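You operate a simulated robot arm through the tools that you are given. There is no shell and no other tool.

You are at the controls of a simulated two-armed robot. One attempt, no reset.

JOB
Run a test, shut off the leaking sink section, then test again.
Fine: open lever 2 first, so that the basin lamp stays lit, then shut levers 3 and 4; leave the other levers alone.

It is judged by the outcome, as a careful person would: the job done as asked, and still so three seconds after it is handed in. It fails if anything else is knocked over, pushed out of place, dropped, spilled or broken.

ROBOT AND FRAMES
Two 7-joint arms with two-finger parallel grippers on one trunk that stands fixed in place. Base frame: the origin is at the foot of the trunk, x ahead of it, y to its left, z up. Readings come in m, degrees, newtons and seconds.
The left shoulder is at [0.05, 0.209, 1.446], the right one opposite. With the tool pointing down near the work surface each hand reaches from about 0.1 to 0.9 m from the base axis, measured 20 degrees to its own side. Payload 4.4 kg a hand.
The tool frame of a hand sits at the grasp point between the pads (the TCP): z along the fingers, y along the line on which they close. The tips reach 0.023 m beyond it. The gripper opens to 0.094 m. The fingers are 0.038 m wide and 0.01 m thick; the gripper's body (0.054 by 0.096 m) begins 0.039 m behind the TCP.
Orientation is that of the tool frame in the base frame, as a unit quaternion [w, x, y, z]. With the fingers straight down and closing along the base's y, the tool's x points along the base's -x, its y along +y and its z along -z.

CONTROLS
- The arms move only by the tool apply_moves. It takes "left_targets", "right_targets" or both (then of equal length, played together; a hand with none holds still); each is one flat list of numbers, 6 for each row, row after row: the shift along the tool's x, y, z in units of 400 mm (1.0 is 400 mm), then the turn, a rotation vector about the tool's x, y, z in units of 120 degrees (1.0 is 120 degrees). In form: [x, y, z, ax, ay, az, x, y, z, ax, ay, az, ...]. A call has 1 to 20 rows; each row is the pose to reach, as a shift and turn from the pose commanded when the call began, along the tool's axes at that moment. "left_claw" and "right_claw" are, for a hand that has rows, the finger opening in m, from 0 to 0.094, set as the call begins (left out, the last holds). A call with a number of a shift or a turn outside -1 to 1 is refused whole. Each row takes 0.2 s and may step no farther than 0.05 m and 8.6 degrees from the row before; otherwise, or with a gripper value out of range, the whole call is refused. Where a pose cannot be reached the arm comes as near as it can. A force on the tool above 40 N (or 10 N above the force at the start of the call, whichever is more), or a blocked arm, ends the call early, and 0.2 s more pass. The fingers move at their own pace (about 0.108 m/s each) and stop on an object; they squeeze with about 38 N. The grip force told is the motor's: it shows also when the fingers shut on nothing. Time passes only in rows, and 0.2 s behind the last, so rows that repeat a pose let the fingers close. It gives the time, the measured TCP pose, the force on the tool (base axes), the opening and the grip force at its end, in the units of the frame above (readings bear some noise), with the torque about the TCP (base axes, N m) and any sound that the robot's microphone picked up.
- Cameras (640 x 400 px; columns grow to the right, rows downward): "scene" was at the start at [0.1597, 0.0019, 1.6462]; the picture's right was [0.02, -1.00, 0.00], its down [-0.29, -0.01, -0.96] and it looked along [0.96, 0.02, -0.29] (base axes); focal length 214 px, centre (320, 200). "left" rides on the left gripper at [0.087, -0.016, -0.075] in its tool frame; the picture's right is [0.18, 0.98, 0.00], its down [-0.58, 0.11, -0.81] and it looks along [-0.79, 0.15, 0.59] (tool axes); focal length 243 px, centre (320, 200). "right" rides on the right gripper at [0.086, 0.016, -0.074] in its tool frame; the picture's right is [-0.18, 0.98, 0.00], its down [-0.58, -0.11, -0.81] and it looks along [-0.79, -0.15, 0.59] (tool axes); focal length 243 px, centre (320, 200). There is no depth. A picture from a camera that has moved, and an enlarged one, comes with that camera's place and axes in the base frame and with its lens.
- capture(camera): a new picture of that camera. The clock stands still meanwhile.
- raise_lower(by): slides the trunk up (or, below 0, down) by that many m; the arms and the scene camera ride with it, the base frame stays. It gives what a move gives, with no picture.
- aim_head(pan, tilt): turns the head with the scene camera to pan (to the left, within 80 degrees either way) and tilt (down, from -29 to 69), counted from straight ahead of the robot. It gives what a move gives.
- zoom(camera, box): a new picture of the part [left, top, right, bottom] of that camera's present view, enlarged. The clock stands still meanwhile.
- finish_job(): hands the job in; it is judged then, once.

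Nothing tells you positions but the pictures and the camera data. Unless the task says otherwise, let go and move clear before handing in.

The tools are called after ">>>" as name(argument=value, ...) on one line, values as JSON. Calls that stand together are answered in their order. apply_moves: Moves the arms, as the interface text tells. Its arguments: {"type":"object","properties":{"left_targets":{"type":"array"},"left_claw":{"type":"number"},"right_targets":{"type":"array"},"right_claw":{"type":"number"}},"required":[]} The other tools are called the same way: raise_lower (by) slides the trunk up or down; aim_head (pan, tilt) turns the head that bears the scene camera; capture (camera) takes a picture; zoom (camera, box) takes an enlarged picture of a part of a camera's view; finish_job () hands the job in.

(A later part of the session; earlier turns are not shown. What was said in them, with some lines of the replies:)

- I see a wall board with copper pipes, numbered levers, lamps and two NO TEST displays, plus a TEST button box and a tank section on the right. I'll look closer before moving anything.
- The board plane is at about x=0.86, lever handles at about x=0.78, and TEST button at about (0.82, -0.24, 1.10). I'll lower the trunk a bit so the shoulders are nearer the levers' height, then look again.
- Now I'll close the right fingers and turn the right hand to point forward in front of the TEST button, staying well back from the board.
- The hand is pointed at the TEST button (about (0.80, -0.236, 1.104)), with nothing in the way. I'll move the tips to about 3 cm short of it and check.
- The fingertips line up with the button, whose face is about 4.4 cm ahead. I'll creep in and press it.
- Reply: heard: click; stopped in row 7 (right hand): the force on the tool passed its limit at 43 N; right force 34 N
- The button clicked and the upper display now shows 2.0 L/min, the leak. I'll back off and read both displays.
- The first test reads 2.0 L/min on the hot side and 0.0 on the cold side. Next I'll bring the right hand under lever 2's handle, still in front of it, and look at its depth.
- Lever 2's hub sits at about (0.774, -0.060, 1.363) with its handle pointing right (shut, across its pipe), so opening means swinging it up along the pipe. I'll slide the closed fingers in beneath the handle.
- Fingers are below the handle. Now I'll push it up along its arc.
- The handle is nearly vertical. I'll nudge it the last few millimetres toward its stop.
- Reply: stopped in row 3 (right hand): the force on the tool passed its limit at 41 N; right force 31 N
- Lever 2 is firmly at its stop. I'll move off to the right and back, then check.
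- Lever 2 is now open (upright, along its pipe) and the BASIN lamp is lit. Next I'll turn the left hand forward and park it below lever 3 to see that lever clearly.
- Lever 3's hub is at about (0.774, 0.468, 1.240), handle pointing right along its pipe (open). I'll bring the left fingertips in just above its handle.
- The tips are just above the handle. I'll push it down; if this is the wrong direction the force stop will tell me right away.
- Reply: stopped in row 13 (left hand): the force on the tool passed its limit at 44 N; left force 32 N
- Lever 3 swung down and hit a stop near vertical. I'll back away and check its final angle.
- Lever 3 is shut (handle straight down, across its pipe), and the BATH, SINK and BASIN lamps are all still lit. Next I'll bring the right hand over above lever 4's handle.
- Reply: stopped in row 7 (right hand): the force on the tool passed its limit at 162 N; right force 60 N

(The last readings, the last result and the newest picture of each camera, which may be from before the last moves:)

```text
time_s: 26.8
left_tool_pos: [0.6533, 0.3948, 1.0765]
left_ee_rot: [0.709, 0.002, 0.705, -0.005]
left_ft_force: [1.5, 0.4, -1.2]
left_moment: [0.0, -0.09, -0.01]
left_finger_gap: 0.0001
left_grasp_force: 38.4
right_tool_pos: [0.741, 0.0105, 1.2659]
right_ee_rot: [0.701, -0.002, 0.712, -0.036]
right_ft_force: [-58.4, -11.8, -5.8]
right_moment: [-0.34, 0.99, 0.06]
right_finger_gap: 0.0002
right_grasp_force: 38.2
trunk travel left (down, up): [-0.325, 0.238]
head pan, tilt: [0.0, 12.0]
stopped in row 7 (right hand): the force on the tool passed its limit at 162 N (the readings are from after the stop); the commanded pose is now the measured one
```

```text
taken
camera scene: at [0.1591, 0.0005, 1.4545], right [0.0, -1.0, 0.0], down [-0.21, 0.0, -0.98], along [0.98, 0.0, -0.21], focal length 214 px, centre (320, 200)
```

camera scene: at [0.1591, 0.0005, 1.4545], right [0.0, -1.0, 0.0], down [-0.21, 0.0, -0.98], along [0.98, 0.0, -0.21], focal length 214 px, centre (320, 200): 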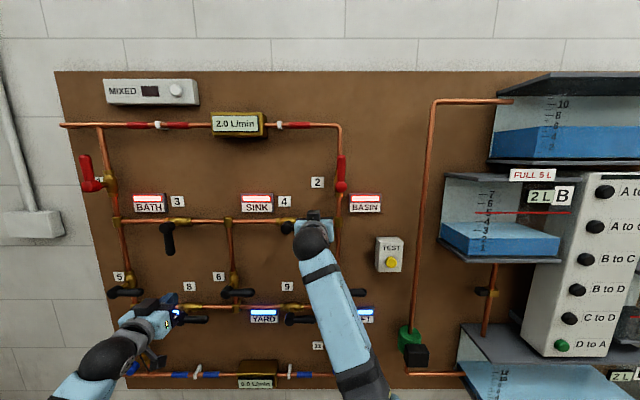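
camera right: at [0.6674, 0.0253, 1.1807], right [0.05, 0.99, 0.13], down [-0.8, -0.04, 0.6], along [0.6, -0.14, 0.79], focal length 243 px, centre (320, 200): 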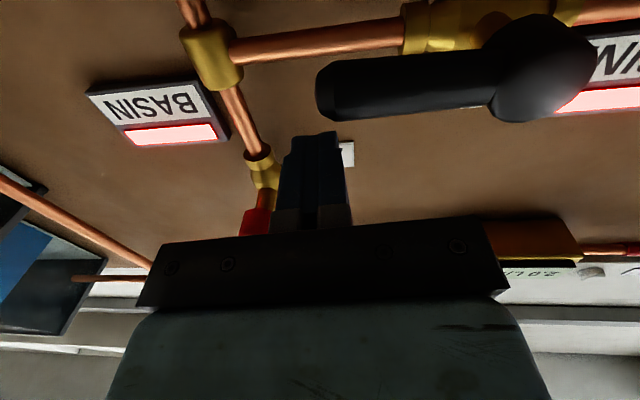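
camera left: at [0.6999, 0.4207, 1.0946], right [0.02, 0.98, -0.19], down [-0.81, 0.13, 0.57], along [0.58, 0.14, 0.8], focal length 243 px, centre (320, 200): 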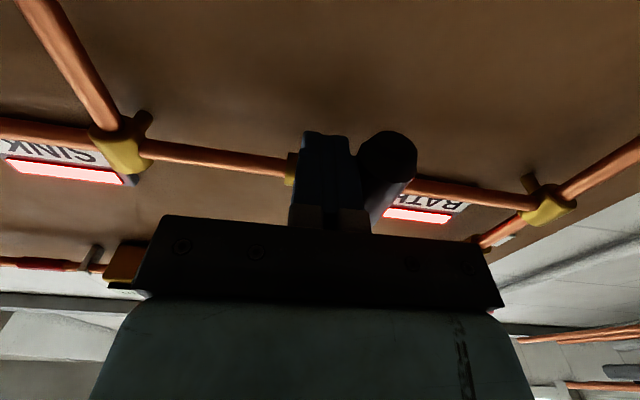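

The right hand came in lower than I commanded and its tips bumped the front of lever 4's handle, probably because that pose is awkward for the right arm. I'll back off straight away and inspect the lever.

>>> apply_moves(right_targets=[0, 0, -0.04, 0, 0, 0, 0, 0, -0.12, 0, 0, 0, 0, 0, -0.2, 0, 0, 0])

>>> capture(camera="right")

>>> capture(camera="scene")

```text
time_s: 27.8
left_tool_pos: [0.654, 0.3948, 1.0753]
left_ee_rot: [0.709, 0.001, 0.706, -0.004]
left_ft_force: [-0.7, -0.3, -0.2]
left_moment: [-0.01, -0.01, 0.05]
left_finger_gap: 0.0
left_grasp_force: 37.9
right_tool_pos: [0.6798, -0.0257, 1.268]
right_ee_rot: [0.711, -0.002, 0.699, -0.084]
right_ft_force: [-0.1, -0.3, -0.1]
right_moment: [0.02, -0.04, 0.01]
right_finger_gap: 0.0
right_grasp_force: 38.1
trunk travel left (down, up): [-0.325, 0.238]
head pan, tilt: [0.0, 12.0]
stopped in row 3 (right hand): the arm was blocked; the commanded pose is now the measured one
```

```text
taken
camera right: at [0.6097, -0.013, 1.1789], right [0.11, 0.99, 0.07], down [-0.82, 0.06, 0.57], along [0.56, -0.12, 0.82], focal length 243 px, centre (320, 200)
```

right: 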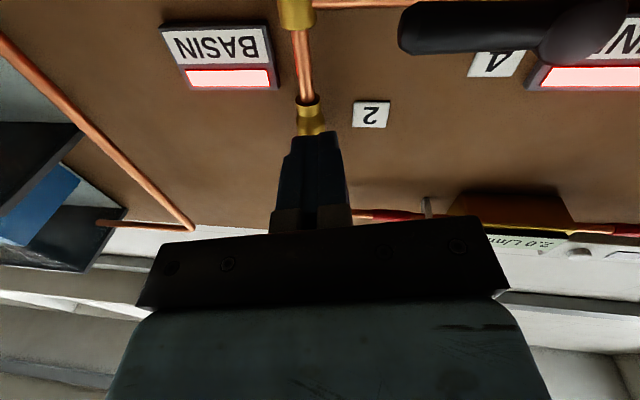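

```text
taken
camera scene: at [0.1602, -0.0001, 1.4541], right [0.0, -1.0, 0.0], down [-0.21, 0.0, -0.98], along [0.98, 0.0, -0.21], focal length 214 px, centre (320, 200)
```

scene: 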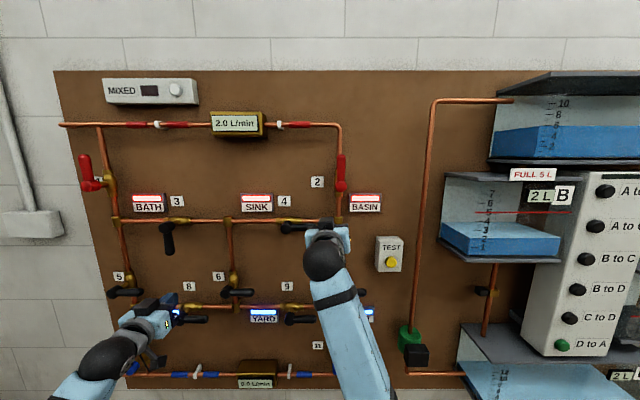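

Lever 4 still looks in place, and the right arm seems to have met a joint limit here. I'll move it back to its own side and straighten it, then use the left hand for lever 4.

>>> apply_moves(right_targets=[0, -0.1, 0, -0.01, 0.002, 0.01, 0, -0.2, 0, -0.025, 0.004, 0.025, 0, -0.3, 0, -0.04, 0.006, 0.042, 0, -0.4, 0, -0.0554, 0.008, 0.058, 0, -0.48, 0, -0.0554, 0.008, 0.058])

>>> zoom(camera="scene", box=[230, 150, 390, 250])

>>> capture(camera="scene")

```text
time_s: 29.0
left_tool_pos: [0.6531, 0.395, 1.0765]
left_ee_rot: [0.709, 0.002, 0.705, -0.005]
left_ft_force: [0.7, -1.2, 0.1]
left_moment: [-0.03, -0.03, -0.04]
left_finger_gap: 0.0
left_grasp_force: 38.0
right_tool_pos: [0.657, -0.2132, 1.2891]
right_ee_rot: [0.707, -0.001, 0.707, 0.004]
right_ft_force: [0.5, -0.3, -0.5]
right_moment: [-0.02, 0.0, 0.03]
right_finger_gap: 0.0
right_grasp_force: 38.0
trunk travel left (down, up): [-0.325, 0.238]
head pan, tilt: [0.0, 12.0]
```

```text
4.00 times, centred on (310, 200) of scene
camera zoom: at [0.1596, -0.0004, 1.4542], right [0.0, -1.0, 0.0], down [-0.21, 0.0, -0.98], along [0.98, 0.0, -0.21], focal length 858 px, centre (360, 200)
```

zoom: 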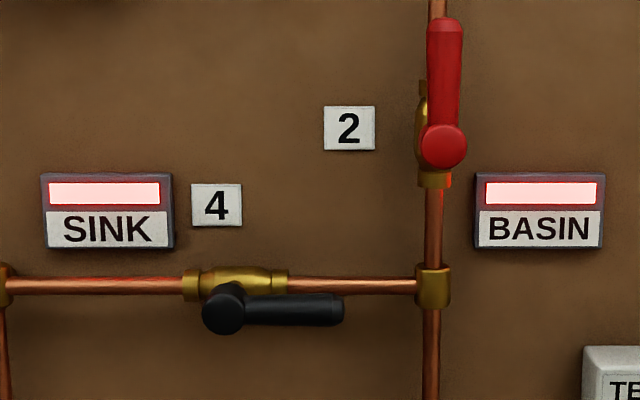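

```text
taken
camera scene: at [0.1596, -0.0004, 1.4542], right [0.0, -1.0, 0.0], down [-0.21, 0.0, -0.98], along [0.98, 0.0, -0.21], focal length 214 px, centre (320, 200)
```

scene: 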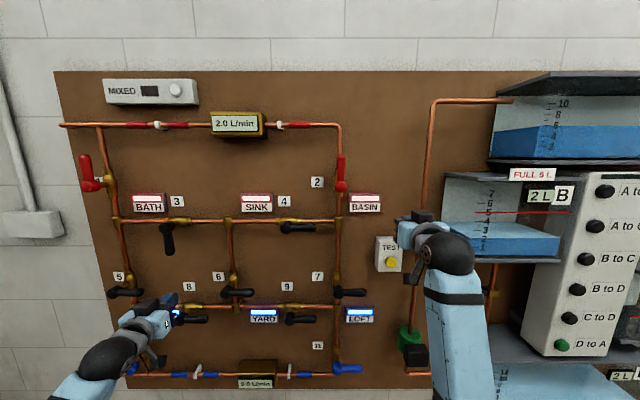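

Lever 4 is undamaged and unmoved. I'll bring the left hand across in front of it at a safe distance and check that the pose is reached before going in.

>>> apply_moves(left_targets=[-0.052, -0.0863, 0, 0, 0, 0, -0.104, -0.1725, 0, 0, 0, 0, -0.156, -0.2588, 0, 0, 0, 0, -0.208, -0.345, 0, 0, 0, 0, -0.26, -0.4313, 0, 0, 0, 0, -0.312, -0.5175, 0, 0, 0, 0, -0.364, -0.6038, 0, 0, 0, 0, -0.416, -0.69, 0, 0, 0, 0, -0.468, -0.7763, 0, 0, 0, 0, -0.52, -0.8625, 0, 0, 0, 0, -0.52, -0.8625, 0, 0, 0, 0])

>>> capture(camera="scene")

>>> capture(camera="left")

```text
time_s: 31.6
left_tool_pos: [0.6654, 0.0875, 1.2685]
left_ee_rot: [0.708, 0.011, 0.704, 0.048]
left_ft_force: [-0.2, -0.2, 0.1]
left_moment: [-0.02, 0.02, 0.02]
left_finger_gap: 0.0
left_grasp_force: 38.1
right_tool_pos: [0.6569, -0.2137, 1.2887]
right_ee_rot: [0.707, 0.001, 0.708, 0.003]
right_ft_force: [-0.1, -0.7, 0.3]
right_moment: [0.01, 0.01, 0.05]
right_finger_gap: 0.0
right_grasp_force: 37.3
trunk travel left (down, up): [-0.325, 0.238]
head pan, tilt: [0.0, 12.0]
stopped in row 11 (left hand): the arm was blocked; the commanded pose is now the measured one
```

```text
taken
camera scene: at [0.1598, 0.0004, 1.4542], right [0.0, -1.0, 0.0], down [-0.21, 0.0, -0.98], along [0.98, 0.0, -0.21], focal length 214 px, centre (320, 200)
```

scene: 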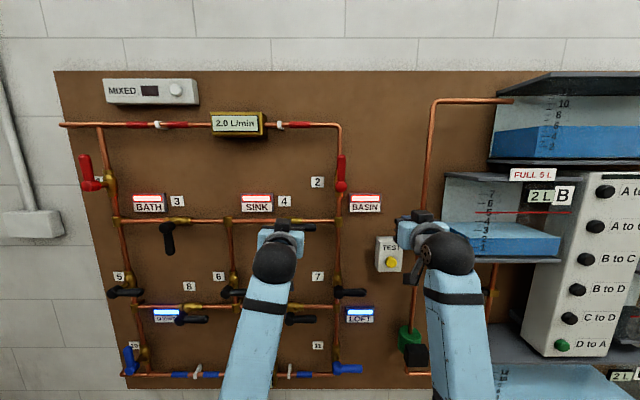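

```text
taken
camera left: at [0.5924, 0.0742, 1.1803], right [-0.05, 0.99, -0.1], down [-0.81, 0.01, 0.58], along [0.58, 0.11, 0.81], focal length 243 px, centre (320, 200)
```

left: 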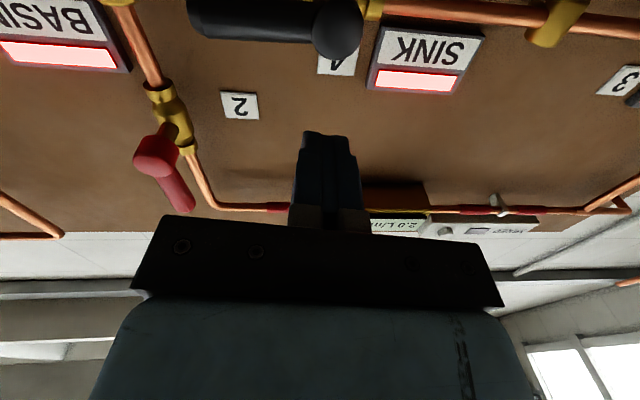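

The left arm also meets a limit near the centre in this posture, though it touched nothing. I'll move it back toward its own side and roll the wrist 45°, the way the arm was drifting, then try again.

>>> apply_moves(left_targets=[0, 0.07, 0, 0.005, 0, 0.055, 0, 0.14, 0, 0.01, 0, 0.11, 0, 0.21, 0, 0.015, 0, 0.165, 0, 0.28, 0, 0.02, 0, 0.22, 0, 0.28, 0, 0.024, 0, 0.275, 0, 0.28, 0, 0.025, 0, 0.333])

```text
time_s: 33.0
left_tool_pos: [0.659, 0.1985, 1.2796]
left_ee_rot: [0.648, 0.269, 0.659, 0.269]
left_ft_force: [0.4, 0.0, -0.4]
left_moment: [0.0, -0.01, 0.0]
left_finger_gap: 0.0002
left_grasp_force: 38.2
right_tool_pos: [0.6564, -0.2107, 1.2902]
right_ee_rot: [0.707, 0.0, 0.707, 0.003]
right_ft_force: [0.3, -0.2, -0.2]
right_moment: [-0.01, -0.01, 0.01]
right_finger_gap: 0.0
right_grasp_force: 37.8
trunk travel left (down, up): [-0.325, 0.238]
head pan, tilt: [0.0, 12.0]
```

>>> apply_moves(left_targets=[-0.07, -0.068, 0, 0, 0, 0, -0.14, -0.135, 0, 0, 0, 0, -0.215, -0.2, 0, 0, 0, 0, -0.289, -0.271, 0, 0, 0, 0, -0.289, -0.271, 0, 0, 0, 0])

>>> capture(camera="scene")

>>> capture(camera="left")

```text
time_s: 34.2
left_tool_pos: [0.6579, 0.0373, 1.2858]
left_ee_rot: [0.649, 0.269, 0.659, 0.269]
left_ft_force: [0.3, -0.1, 0.7]
left_moment: [0.0, 0.0, -0.02]
left_finger_gap: 0.0
left_grasp_force: 38.1
right_tool_pos: [0.6563, -0.2122, 1.2894]
right_ee_rot: [0.707, 0.001, 0.708, 0.003]
right_ft_force: [-0.1, 0.1, -0.3]
right_moment: [0.0, -0.02, -0.04]
right_finger_gap: 0.0
right_grasp_force: 38.0
trunk travel left (down, up): [-0.325, 0.238]
head pan, tilt: [0.0, 12.0]
```

```text
taken
camera scene: at [0.1596, 0.001, 1.4542], right [0.0, -1.0, 0.0], down [-0.21, 0.0, -0.98], along [0.98, 0.0, -0.21], focal length 214 px, centre (320, 200)
```

scene: 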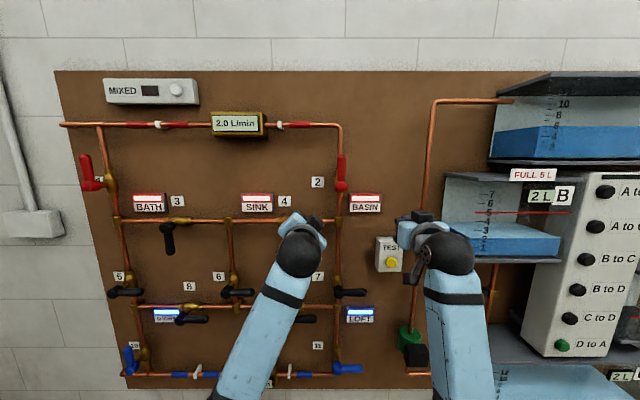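

```text
taken
camera left: at [0.5828, 0.086, 1.2135], right [0.0, 0.83, 0.56], down [-0.8, -0.34, 0.5], along [0.6, -0.45, 0.66], focal length 243 px, centre (320, 200)
```

left: 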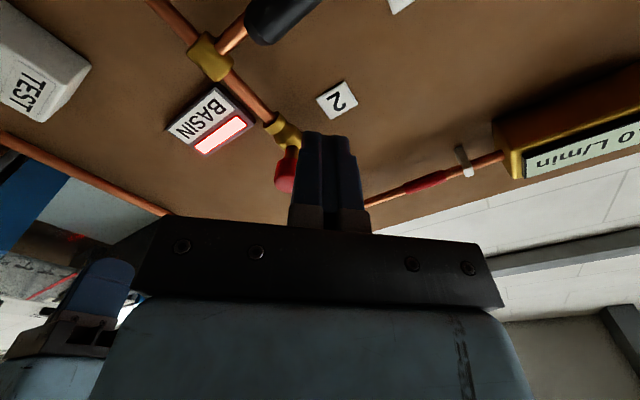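

The rolled posture is reached exactly, above and in front of lever 4's handle. Now I'll slide the tips in over the handle.

>>> apply_moves(left_targets=[0, 0, 0.07, 0, 0, 0, 0, 0, 0.14, 0, 0, 0, 0, 0, 0.2, 0, 0, 0, 0, 0, 0.25, 0, 0, 0, 0, 0, 0.292, 0, 0, 0])

>>> capture(camera="scene")

>>> capture(camera="left")

>>> zoom(camera="scene", box=[230, 170, 390, 270])

```text
time_s: 35.4
left_tool_pos: [0.7766, 0.0374, 1.2801]
left_ee_rot: [0.648, 0.27, 0.659, 0.269]
left_ft_force: [-0.1, -0.7, -0.7]
left_moment: [-0.03, 0.02, 0.01]
left_finger_gap: 0.0001
left_grasp_force: 38.2
right_tool_pos: [0.6566, -0.2125, 1.2903]
right_ee_rot: [0.707, -0.001, 0.707, 0.004]
right_ft_force: [-0.1, 0.1, -0.9]
right_moment: [0.0, -0.01, 0.01]
right_finger_gap: 0.0
right_grasp_force: 37.9
trunk travel left (down, up): [-0.325, 0.238]
head pan, tilt: [0.0, 12.0]
```

```text
taken
camera scene: at [0.1598, 0.0003, 1.4542], right [0.0, -1.0, 0.0], down [-0.21, 0.0, -0.98], along [0.98, 0.0, -0.21], focal length 214 px, centre (320, 200)
```

scene: 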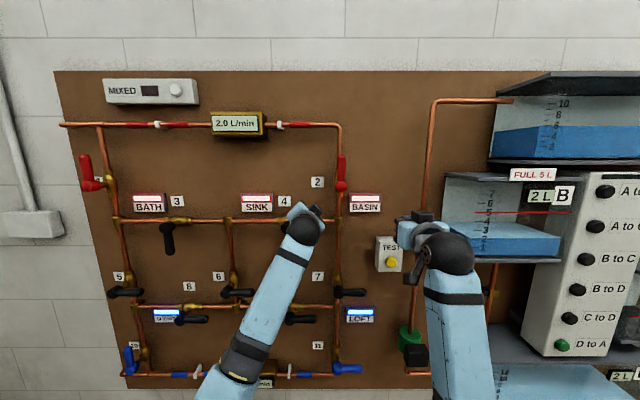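

```text
taken
camera left: at [0.701, 0.0866, 1.2095], right [0.0, 0.83, 0.56], down [-0.8, -0.34, 0.5], along [0.6, -0.45, 0.66], focal length 243 px, centre (320, 200)
```

left: 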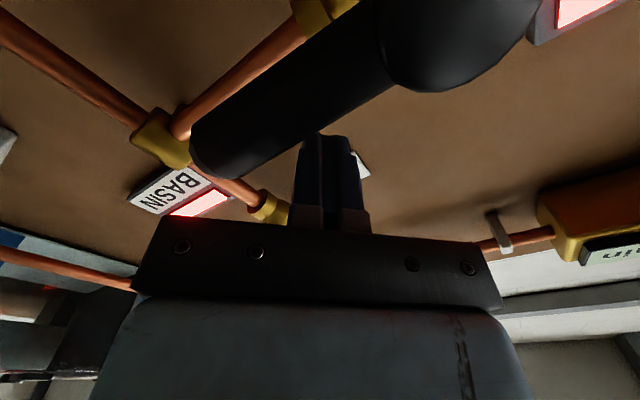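

```text
4.00 times, centred on (310, 220) of scene
camera zoom: at [0.1598, 0.0003, 1.4542], right [0.0, -1.0, 0.0], down [-0.21, 0.0, -0.98], along [0.98, 0.0, -0.21], focal length 858 px, centre (360, 120)
```

zoom: 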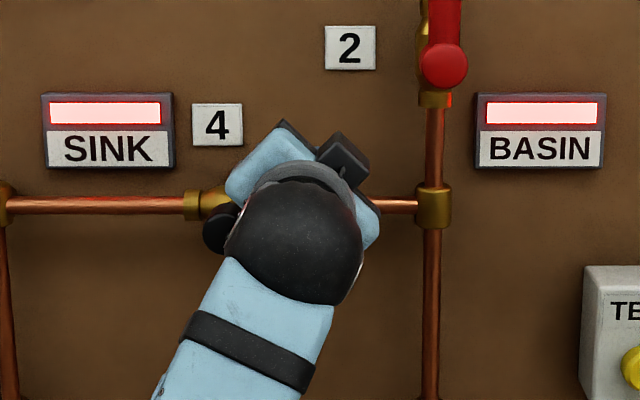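

The tips sit just above lever 4's handle. Now I'll push it down along its arc.

>>> apply_moves(left_targets=[0.0198, -0.0141, 0, 0, 0, 0, 0.0276, -0.0343, 0, 0, 0, 0, 0.0375, -0.0534, 0, 0, 0, 0, 0.052, -0.0718, 0, 0, 0, 0, 0.0684, -0.0882, 0, 0, 0, 0, 0.0887, -0.1025, 0, 0, 0, 0, 0.1108, -0.1133, 0, 0, 0, 0, 0.129, -0.122, 0, 0, 0, 0, 0.1486, -0.1281, 0, 0, 0, 0, 0.1707, -0.1315, 0, 0, 0, 0, 0.1927, -0.1319, 0, 0, 0, 0, 0.2163, -0.1287, 0, 0, 0, 0, 0.239, -0.122, 0, 0, 0, 0])

>>> capture(camera="scene")

>>> capture(camera="left")

```text
time_s: 38.2
left_tool_pos: [0.7749, 0.0653, 1.1816]
left_ee_rot: [0.65, 0.27, 0.658, 0.268]
left_ft_force: [6.8, -23.1, 9.7]
left_moment: [0.09, -0.01, -0.1]
left_finger_gap: 0.0001
left_grasp_force: 38.0
right_tool_pos: [0.6568, -0.2172, 1.2885]
right_ee_rot: [0.707, 0.002, 0.707, 0.005]
right_ft_force: [0.1, 1.0, -0.3]
right_moment: [0.0, -0.04, 0.02]
right_finger_gap: 0.0001
right_grasp_force: 38.3
trunk travel left (down, up): [-0.325, 0.238]
head pan, tilt: [0.0, 12.0]
```

```text
taken
camera scene: at [0.1592, -0.004, 1.4544], right [0.0, -1.0, 0.0], down [-0.21, 0.0, -0.98], along [0.98, 0.0, -0.21], focal length 214 px, centre (320, 200)
```

scene: 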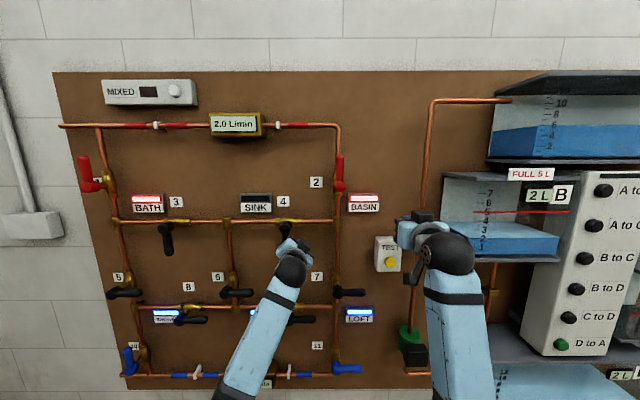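

```text
taken
camera left: at [0.6993, 0.1151, 1.11], right [0.01, 0.83, 0.56], down [-0.8, -0.33, 0.5], along [0.6, -0.45, 0.66], focal length 243 px, centre (320, 200)
```

left: 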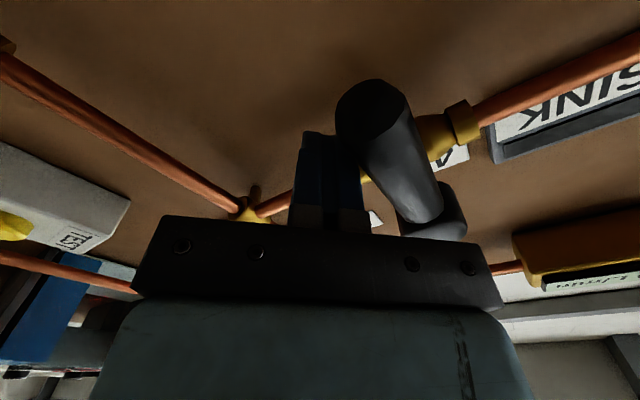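

The SINK lamp has gone out. I'll nudge the last bit to make sure lever 4 reaches its stop.

>>> apply_moves(left_targets=[0.005, 0.005, 0, 0, 0, 0, 0.01, 0.01, 0, 0, 0, 0, 0.015, 0.015, 0, 0, 0, 0])

>>> capture(camera="left")

```text
time_s: 38.7
left_tool_pos: [0.7744, 0.0654, 1.1804]
left_ee_rot: [0.652, 0.274, 0.656, 0.265]
left_ft_force: [4.3, -25.5, 2.4]
left_moment: [-0.08, -0.01, -0.1]
left_finger_gap: 0.0
left_grasp_force: 37.8
right_tool_pos: [0.6576, -0.2144, 1.2889]
right_ee_rot: [0.707, 0.0, 0.708, 0.003]
right_ft_force: [0.1, 0.6, 0.8]
right_moment: [-0.03, 0.01, -0.05]
right_finger_gap: 0.0
right_grasp_force: 37.7
trunk travel left (down, up): [-0.325, 0.238]
head pan, tilt: [0.0, 12.0]
stopped in row 2 (left hand): the force on the tool passed its limit at 42 N (the readings are from after the stop); the commanded pose is now the measured one
```

```text
taken
camera left: at [0.6992, 0.1157, 1.1095], right [0.01, 0.83, 0.56], down [-0.8, -0.32, 0.5], along [0.59, -0.46, 0.66], focal length 243 px, centre (320, 200)
```

left: 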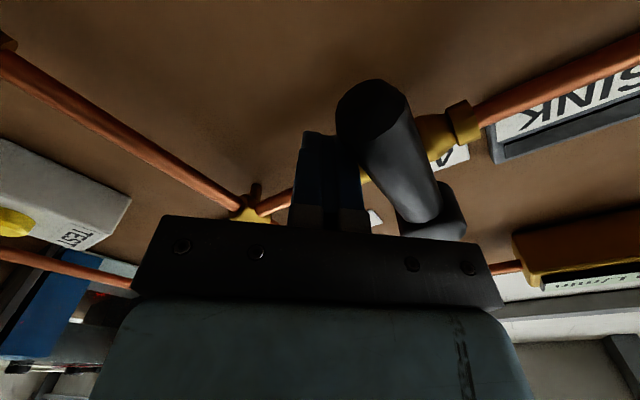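

It's at the stop. I'll retreat the left hand away from the board to its own side and check all levers and lamps.

>>> apply_moves(left_targets=[-0.03, -0.03, 0, 0, 0, 0, -0.03, -0.03, -0.1, 0, 0, 0, -0.03, -0.03, -0.2, 0, 0, 0, -0.03, -0.03, -0.3, 0, 0, 0, -0.03, -0.03, -0.4, 0, 0, 0, 0.04, 0.04, -0.45, 0, 0, 0, 0.12, 0.12, -0.45, 0, 0, 0, 0.2, 0.2, -0.45, 0, 0, 0, 0.28, 0.28, -0.45, 0, 0, 0, 0.36, 0.36, -0.45, 0, 0, 0])

>>> capture(camera="scene")

>>> zoom(camera="scene", box=[60, 140, 260, 265])

>>> zoom(camera="scene", box=[220, 150, 420, 275])

```text
time_s: 40.9
left_tool_pos: [0.5946, 0.2762, 1.1826]
left_ee_rot: [0.651, 0.27, 0.658, 0.267]
left_ft_force: [-0.3, -0.3, 0.4]
left_moment: [0.01, -0.04, -0.05]
left_finger_gap: 0.0001
left_grasp_force: 37.7
right_tool_pos: [0.6566, -0.2105, 1.2896]
right_ee_rot: [0.707, -0.001, 0.707, 0.003]
right_ft_force: [0.4, 0.3, -0.8]
right_moment: [0.05, 0.01, -0.01]
right_finger_gap: 0.0
right_grasp_force: 37.2
trunk travel left (down, up): [-0.325, 0.238]
head pan, tilt: [0.0, 12.0]
```

```text
taken
camera scene: at [0.1593, 0.0014, 1.4543], right [0.0, -1.0, 0.0], down [-0.21, 0.0, -0.98], along [0.98, 0.0, -0.21], focal length 214 px, centre (320, 200)
```

scene: 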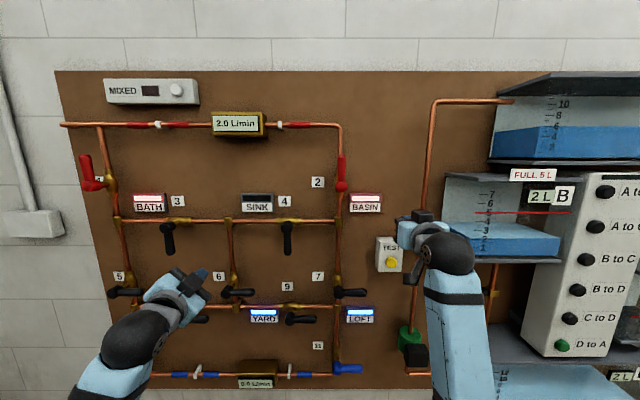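

```text
3.20 times, centred on (160, 202) of scene
camera zoom: at [0.1593, 0.0014, 1.4543], right [0.0, -1.0, 0.0], down [-0.21, 0.0, -0.98], along [0.98, 0.0, -0.21], focal length 686 px, centre (832, 192)
```

zoom: 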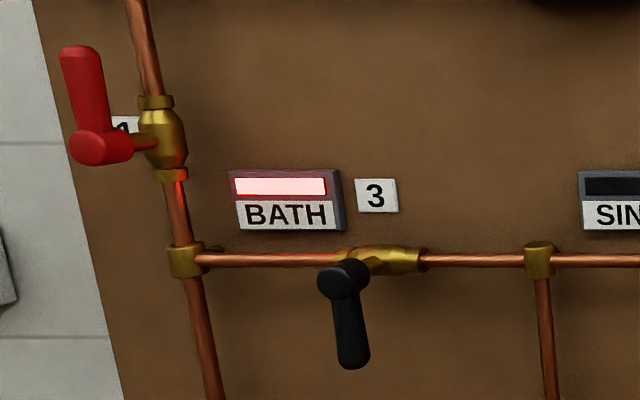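

```text
3.20 times, centred on (320, 212) of scene
camera zoom: at [0.1593, 0.0014, 1.4543], right [0.0, -1.0, 0.0], down [-0.21, 0.0, -0.98], along [0.98, 0.0, -0.21], focal length 686 px, centre (320, 160)
```

zoom: 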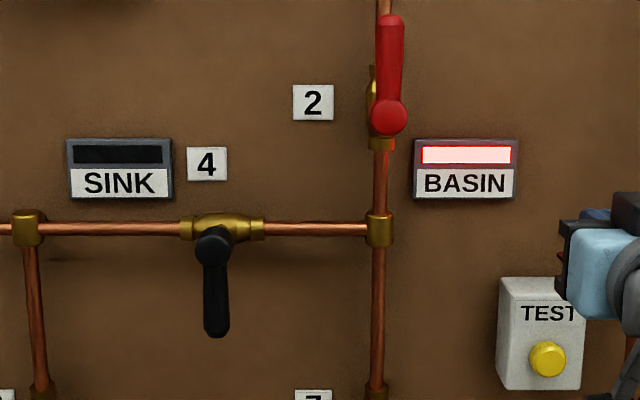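

Levers 3 and 4 are shut, lever 2 is open, SINK is dark and BATH and BASIN are lit. I'll bring the right hand back in front of the TEST button for the second test.

>>> apply_moves(right_targets=[0.11, -0.015, 0, 0, 0, 0, 0.22, -0.03, 0, 0, 0, 0, 0.33, -0.045, 0, 0, 0, 0, 0.43, -0.0625, 0, 0, 0, 0, 0.4625, -0.0625, 0, 0, 0, 0, 0.4625, -0.0625, 0.1, 0, 0, 0, 0.4625, -0.0625, 0.2, 0, 0, 0, 0.4625, -0.0625, 0.2, 0, 0, 0])

>>> capture(camera="right")

```text
time_s: 42.7
left_tool_pos: [0.5957, 0.2746, 1.1812]
left_ee_rot: [0.651, 0.27, 0.657, 0.268]
left_ft_force: [-1.0, -0.5, -0.9]
left_moment: [0.0, -0.02, 0.02]
left_finger_gap: 0.0004
left_grasp_force: 38.2
right_tool_pos: [0.7359, -0.2366, 1.1053]
right_ee_rot: [0.707, 0.0, 0.707, 0.004]
right_ft_force: [-0.7, 0.5, 0.4]
right_moment: [0.01, 0.02, -0.02]
right_finger_gap: 0.0
right_grasp_force: 38.4
trunk travel left (down, up): [-0.325, 0.238]
head pan, tilt: [0.0, 12.0]
```

```text
taken
camera right: at [0.6636, -0.2217, 1.0192], right [0.0, 0.98, 0.19], down [-0.81, -0.12, 0.58], along [0.59, -0.15, 0.79], focal length 243 px, centre (320, 200)
```

right: 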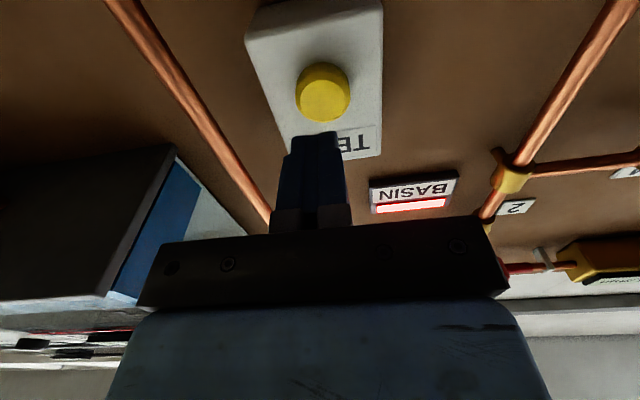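

>>> apply_moves(right_targets=[0, 0, 0.06, 0, 0, 0, 0, 0, 0.11, 0, 0, 0, 0, 0, 0.12, 0, 0, 0, 0, 0, 0.127, 0, 0, 0, 0, 0, 0.134, 0, 0, 0, 0, 0, 0.141, 0, 0, 0, 0, 0, 0.147, 0, 0, 0])

>>> capture(camera="scene")

```text
time_s: 44.1
left_tool_pos: [0.5912, 0.275, 1.1838]
left_ee_rot: [0.652, 0.269, 0.656, 0.267]
left_ft_force: [0.2, 0.2, -0.3]
left_moment: [-0.03, -0.04, 0.02]
left_finger_gap: 0.0
left_grasp_force: 38.0
right_tool_pos: [0.7886, -0.2359, 1.1056]
right_ee_rot: [0.707, -0.001, 0.707, 0.004]
right_ft_force: [-33.4, -0.7, -2.4]
right_moment: [0.22, 0.01, -0.04]
right_finger_gap: 0.0
right_grasp_force: 38.3
trunk travel left (down, up): [-0.325, 0.238]
head pan, tilt: [0.0, 12.0]
heard: click
stopped in row 7 (right hand): the force on the tool passed its limit at 44 N (the readings are from after the stop); the commanded pose is now the measured one
```

```text
taken
camera scene: at [0.1549, 0.0, 1.4549], right [0.0, -1.0, 0.0], down [-0.2, 0.0, -0.98], along [0.98, 0.0, -0.2], focal length 214 px, centre (320, 200)
```

scene: 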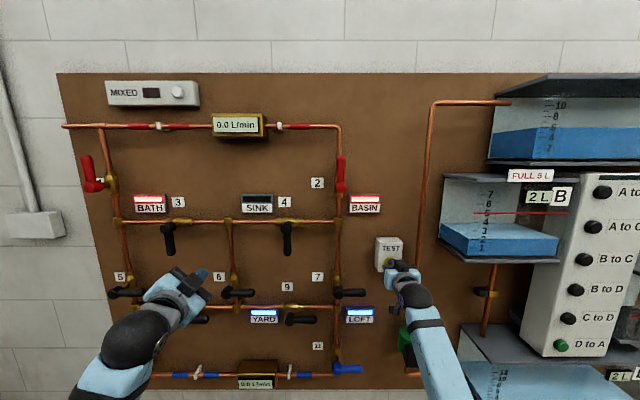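

The second test clicked and the hot side now reads 0.0 L/min. I'll pull both hands clear and do a last check.

>>> apply_moves(right_targets=[0, 0, -0.05, 0, 0, 0, 0, 0, -0.15, 0, 0, 0, 0, 0, -0.25, 0, 0, 0, 0, 0, -0.35, 0, 0, 0, 0, 0, -0.45, 0, 0, 0, 0, 0, -0.5, 0, 0, 0], left_targets=[0, 0, -0.05, 0, 0, 0, 0, 0, -0.1, 0, 0, 0, 0.02, 0.02, -0.15, 0, 0, 0, 0.04, 0.04, -0.2, 0, 0, 0, 0.06, 0.06, -0.25, 0, 0, 0, 0.08, 0.08, -0.3, 0, 0, 0])

>>> capture(camera="scene")

>>> zoom(camera="scene", box=[60, 90, 380, 290])

>>> zoom(camera="scene", box=[100, 240, 356, 400])

```text
time_s: 45.5
left_tool_pos: [0.4949, 0.3234, 1.1799]
left_ee_rot: [0.651, 0.271, 0.657, 0.267]
left_ft_force: [0.1, 0.0, 0.4]
left_moment: [-0.01, 0.0, 0.01]
left_finger_gap: 0.0
left_grasp_force: 37.5
left hand out of reach, approached as far as the arm can: row 6
right_tool_pos: [0.5922, -0.2378, 1.1027]
right_ee_rot: [0.706, 0.0, 0.709, 0.004]
right_ft_force: [0.1, -0.3, -0.4]
right_moment: [0.06, 0.01, -0.02]
right_finger_gap: 0.0003
right_grasp_force: 38.1
trunk travel left (down, up): [-0.325, 0.238]
head pan, tilt: [0.0, 12.0]
```

```text
taken
camera scene: at [0.1593, 0.0004, 1.4543], right [0.0, -1.0, 0.0], down [-0.21, 0.0, -0.98], along [0.98, 0.0, -0.21], focal length 214 px, centre (320, 200)
```

scene: 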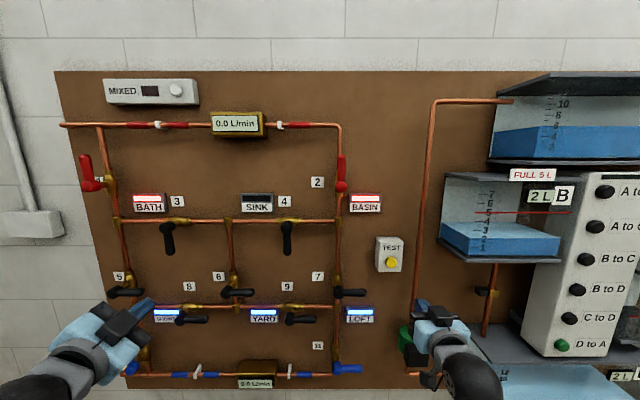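

```text
2.00 times, centred on (220, 190) of scene
camera zoom: at [0.1593, 0.0004, 1.4543], right [0.0, -1.0, 0.0], down [-0.21, 0.0, -0.98], along [0.98, 0.0, -0.21], focal length 429 px, centre (520, 220)
```

zoom: 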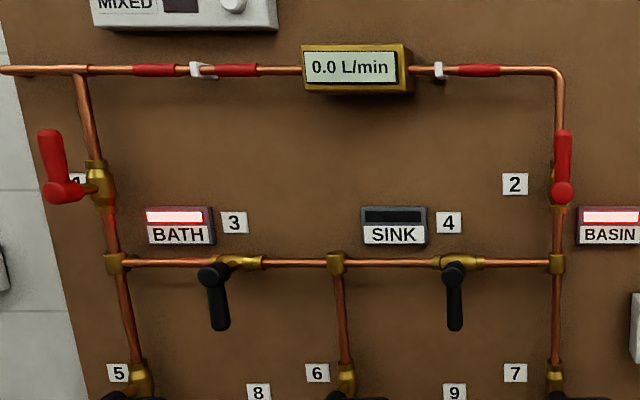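

```text
2.50 times, centred on (228, 320) of scene
camera zoom: at [0.1593, 0.0004, 1.4543], right [0.0, -1.0, 0.0], down [-0.21, 0.0, -0.98], along [0.98, 0.0, -0.21], focal length 536 px, centre (550, -100)
```

zoom: 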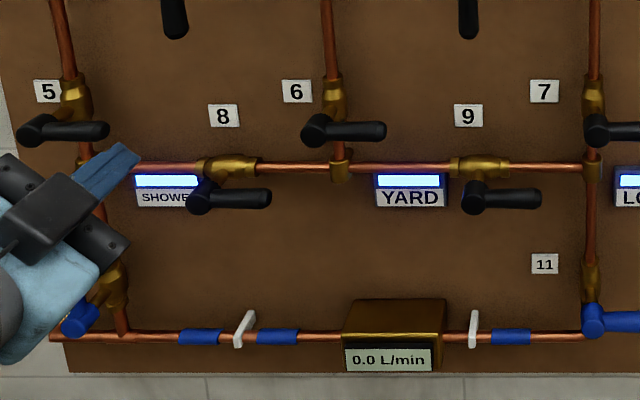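

Both meters read 0.0 L/min. SINK is off and the other lamps are lit. Lever 2 is open, 3 and 4 are shut, the other levers are as they were, and both hands are clear, so I'm handing in.

>>> finish_job()

```text
The job is handed in.
```

The leaking sink section is shut off. The first test read 2.0 L/min on the hot side, and the second reads 0.0 L/min on both meters.

- **Levers:** I opened lever 2 first, then shut levers 3 and 4. The other levers are as they were.
- **Lamps:** BASIN stayed lit the whole time I could see it, and BATH is still lit. SINK went dark once both its levers were shut.
- **A bump:** on my first approach to lever 4, the right hand hit the front of its handle at about 160 N. The lever showed no damage or movement afterwards. I closed it with the left hand instead, and it swung normally to its stop.

Both hands were clear of the board when I handed in.
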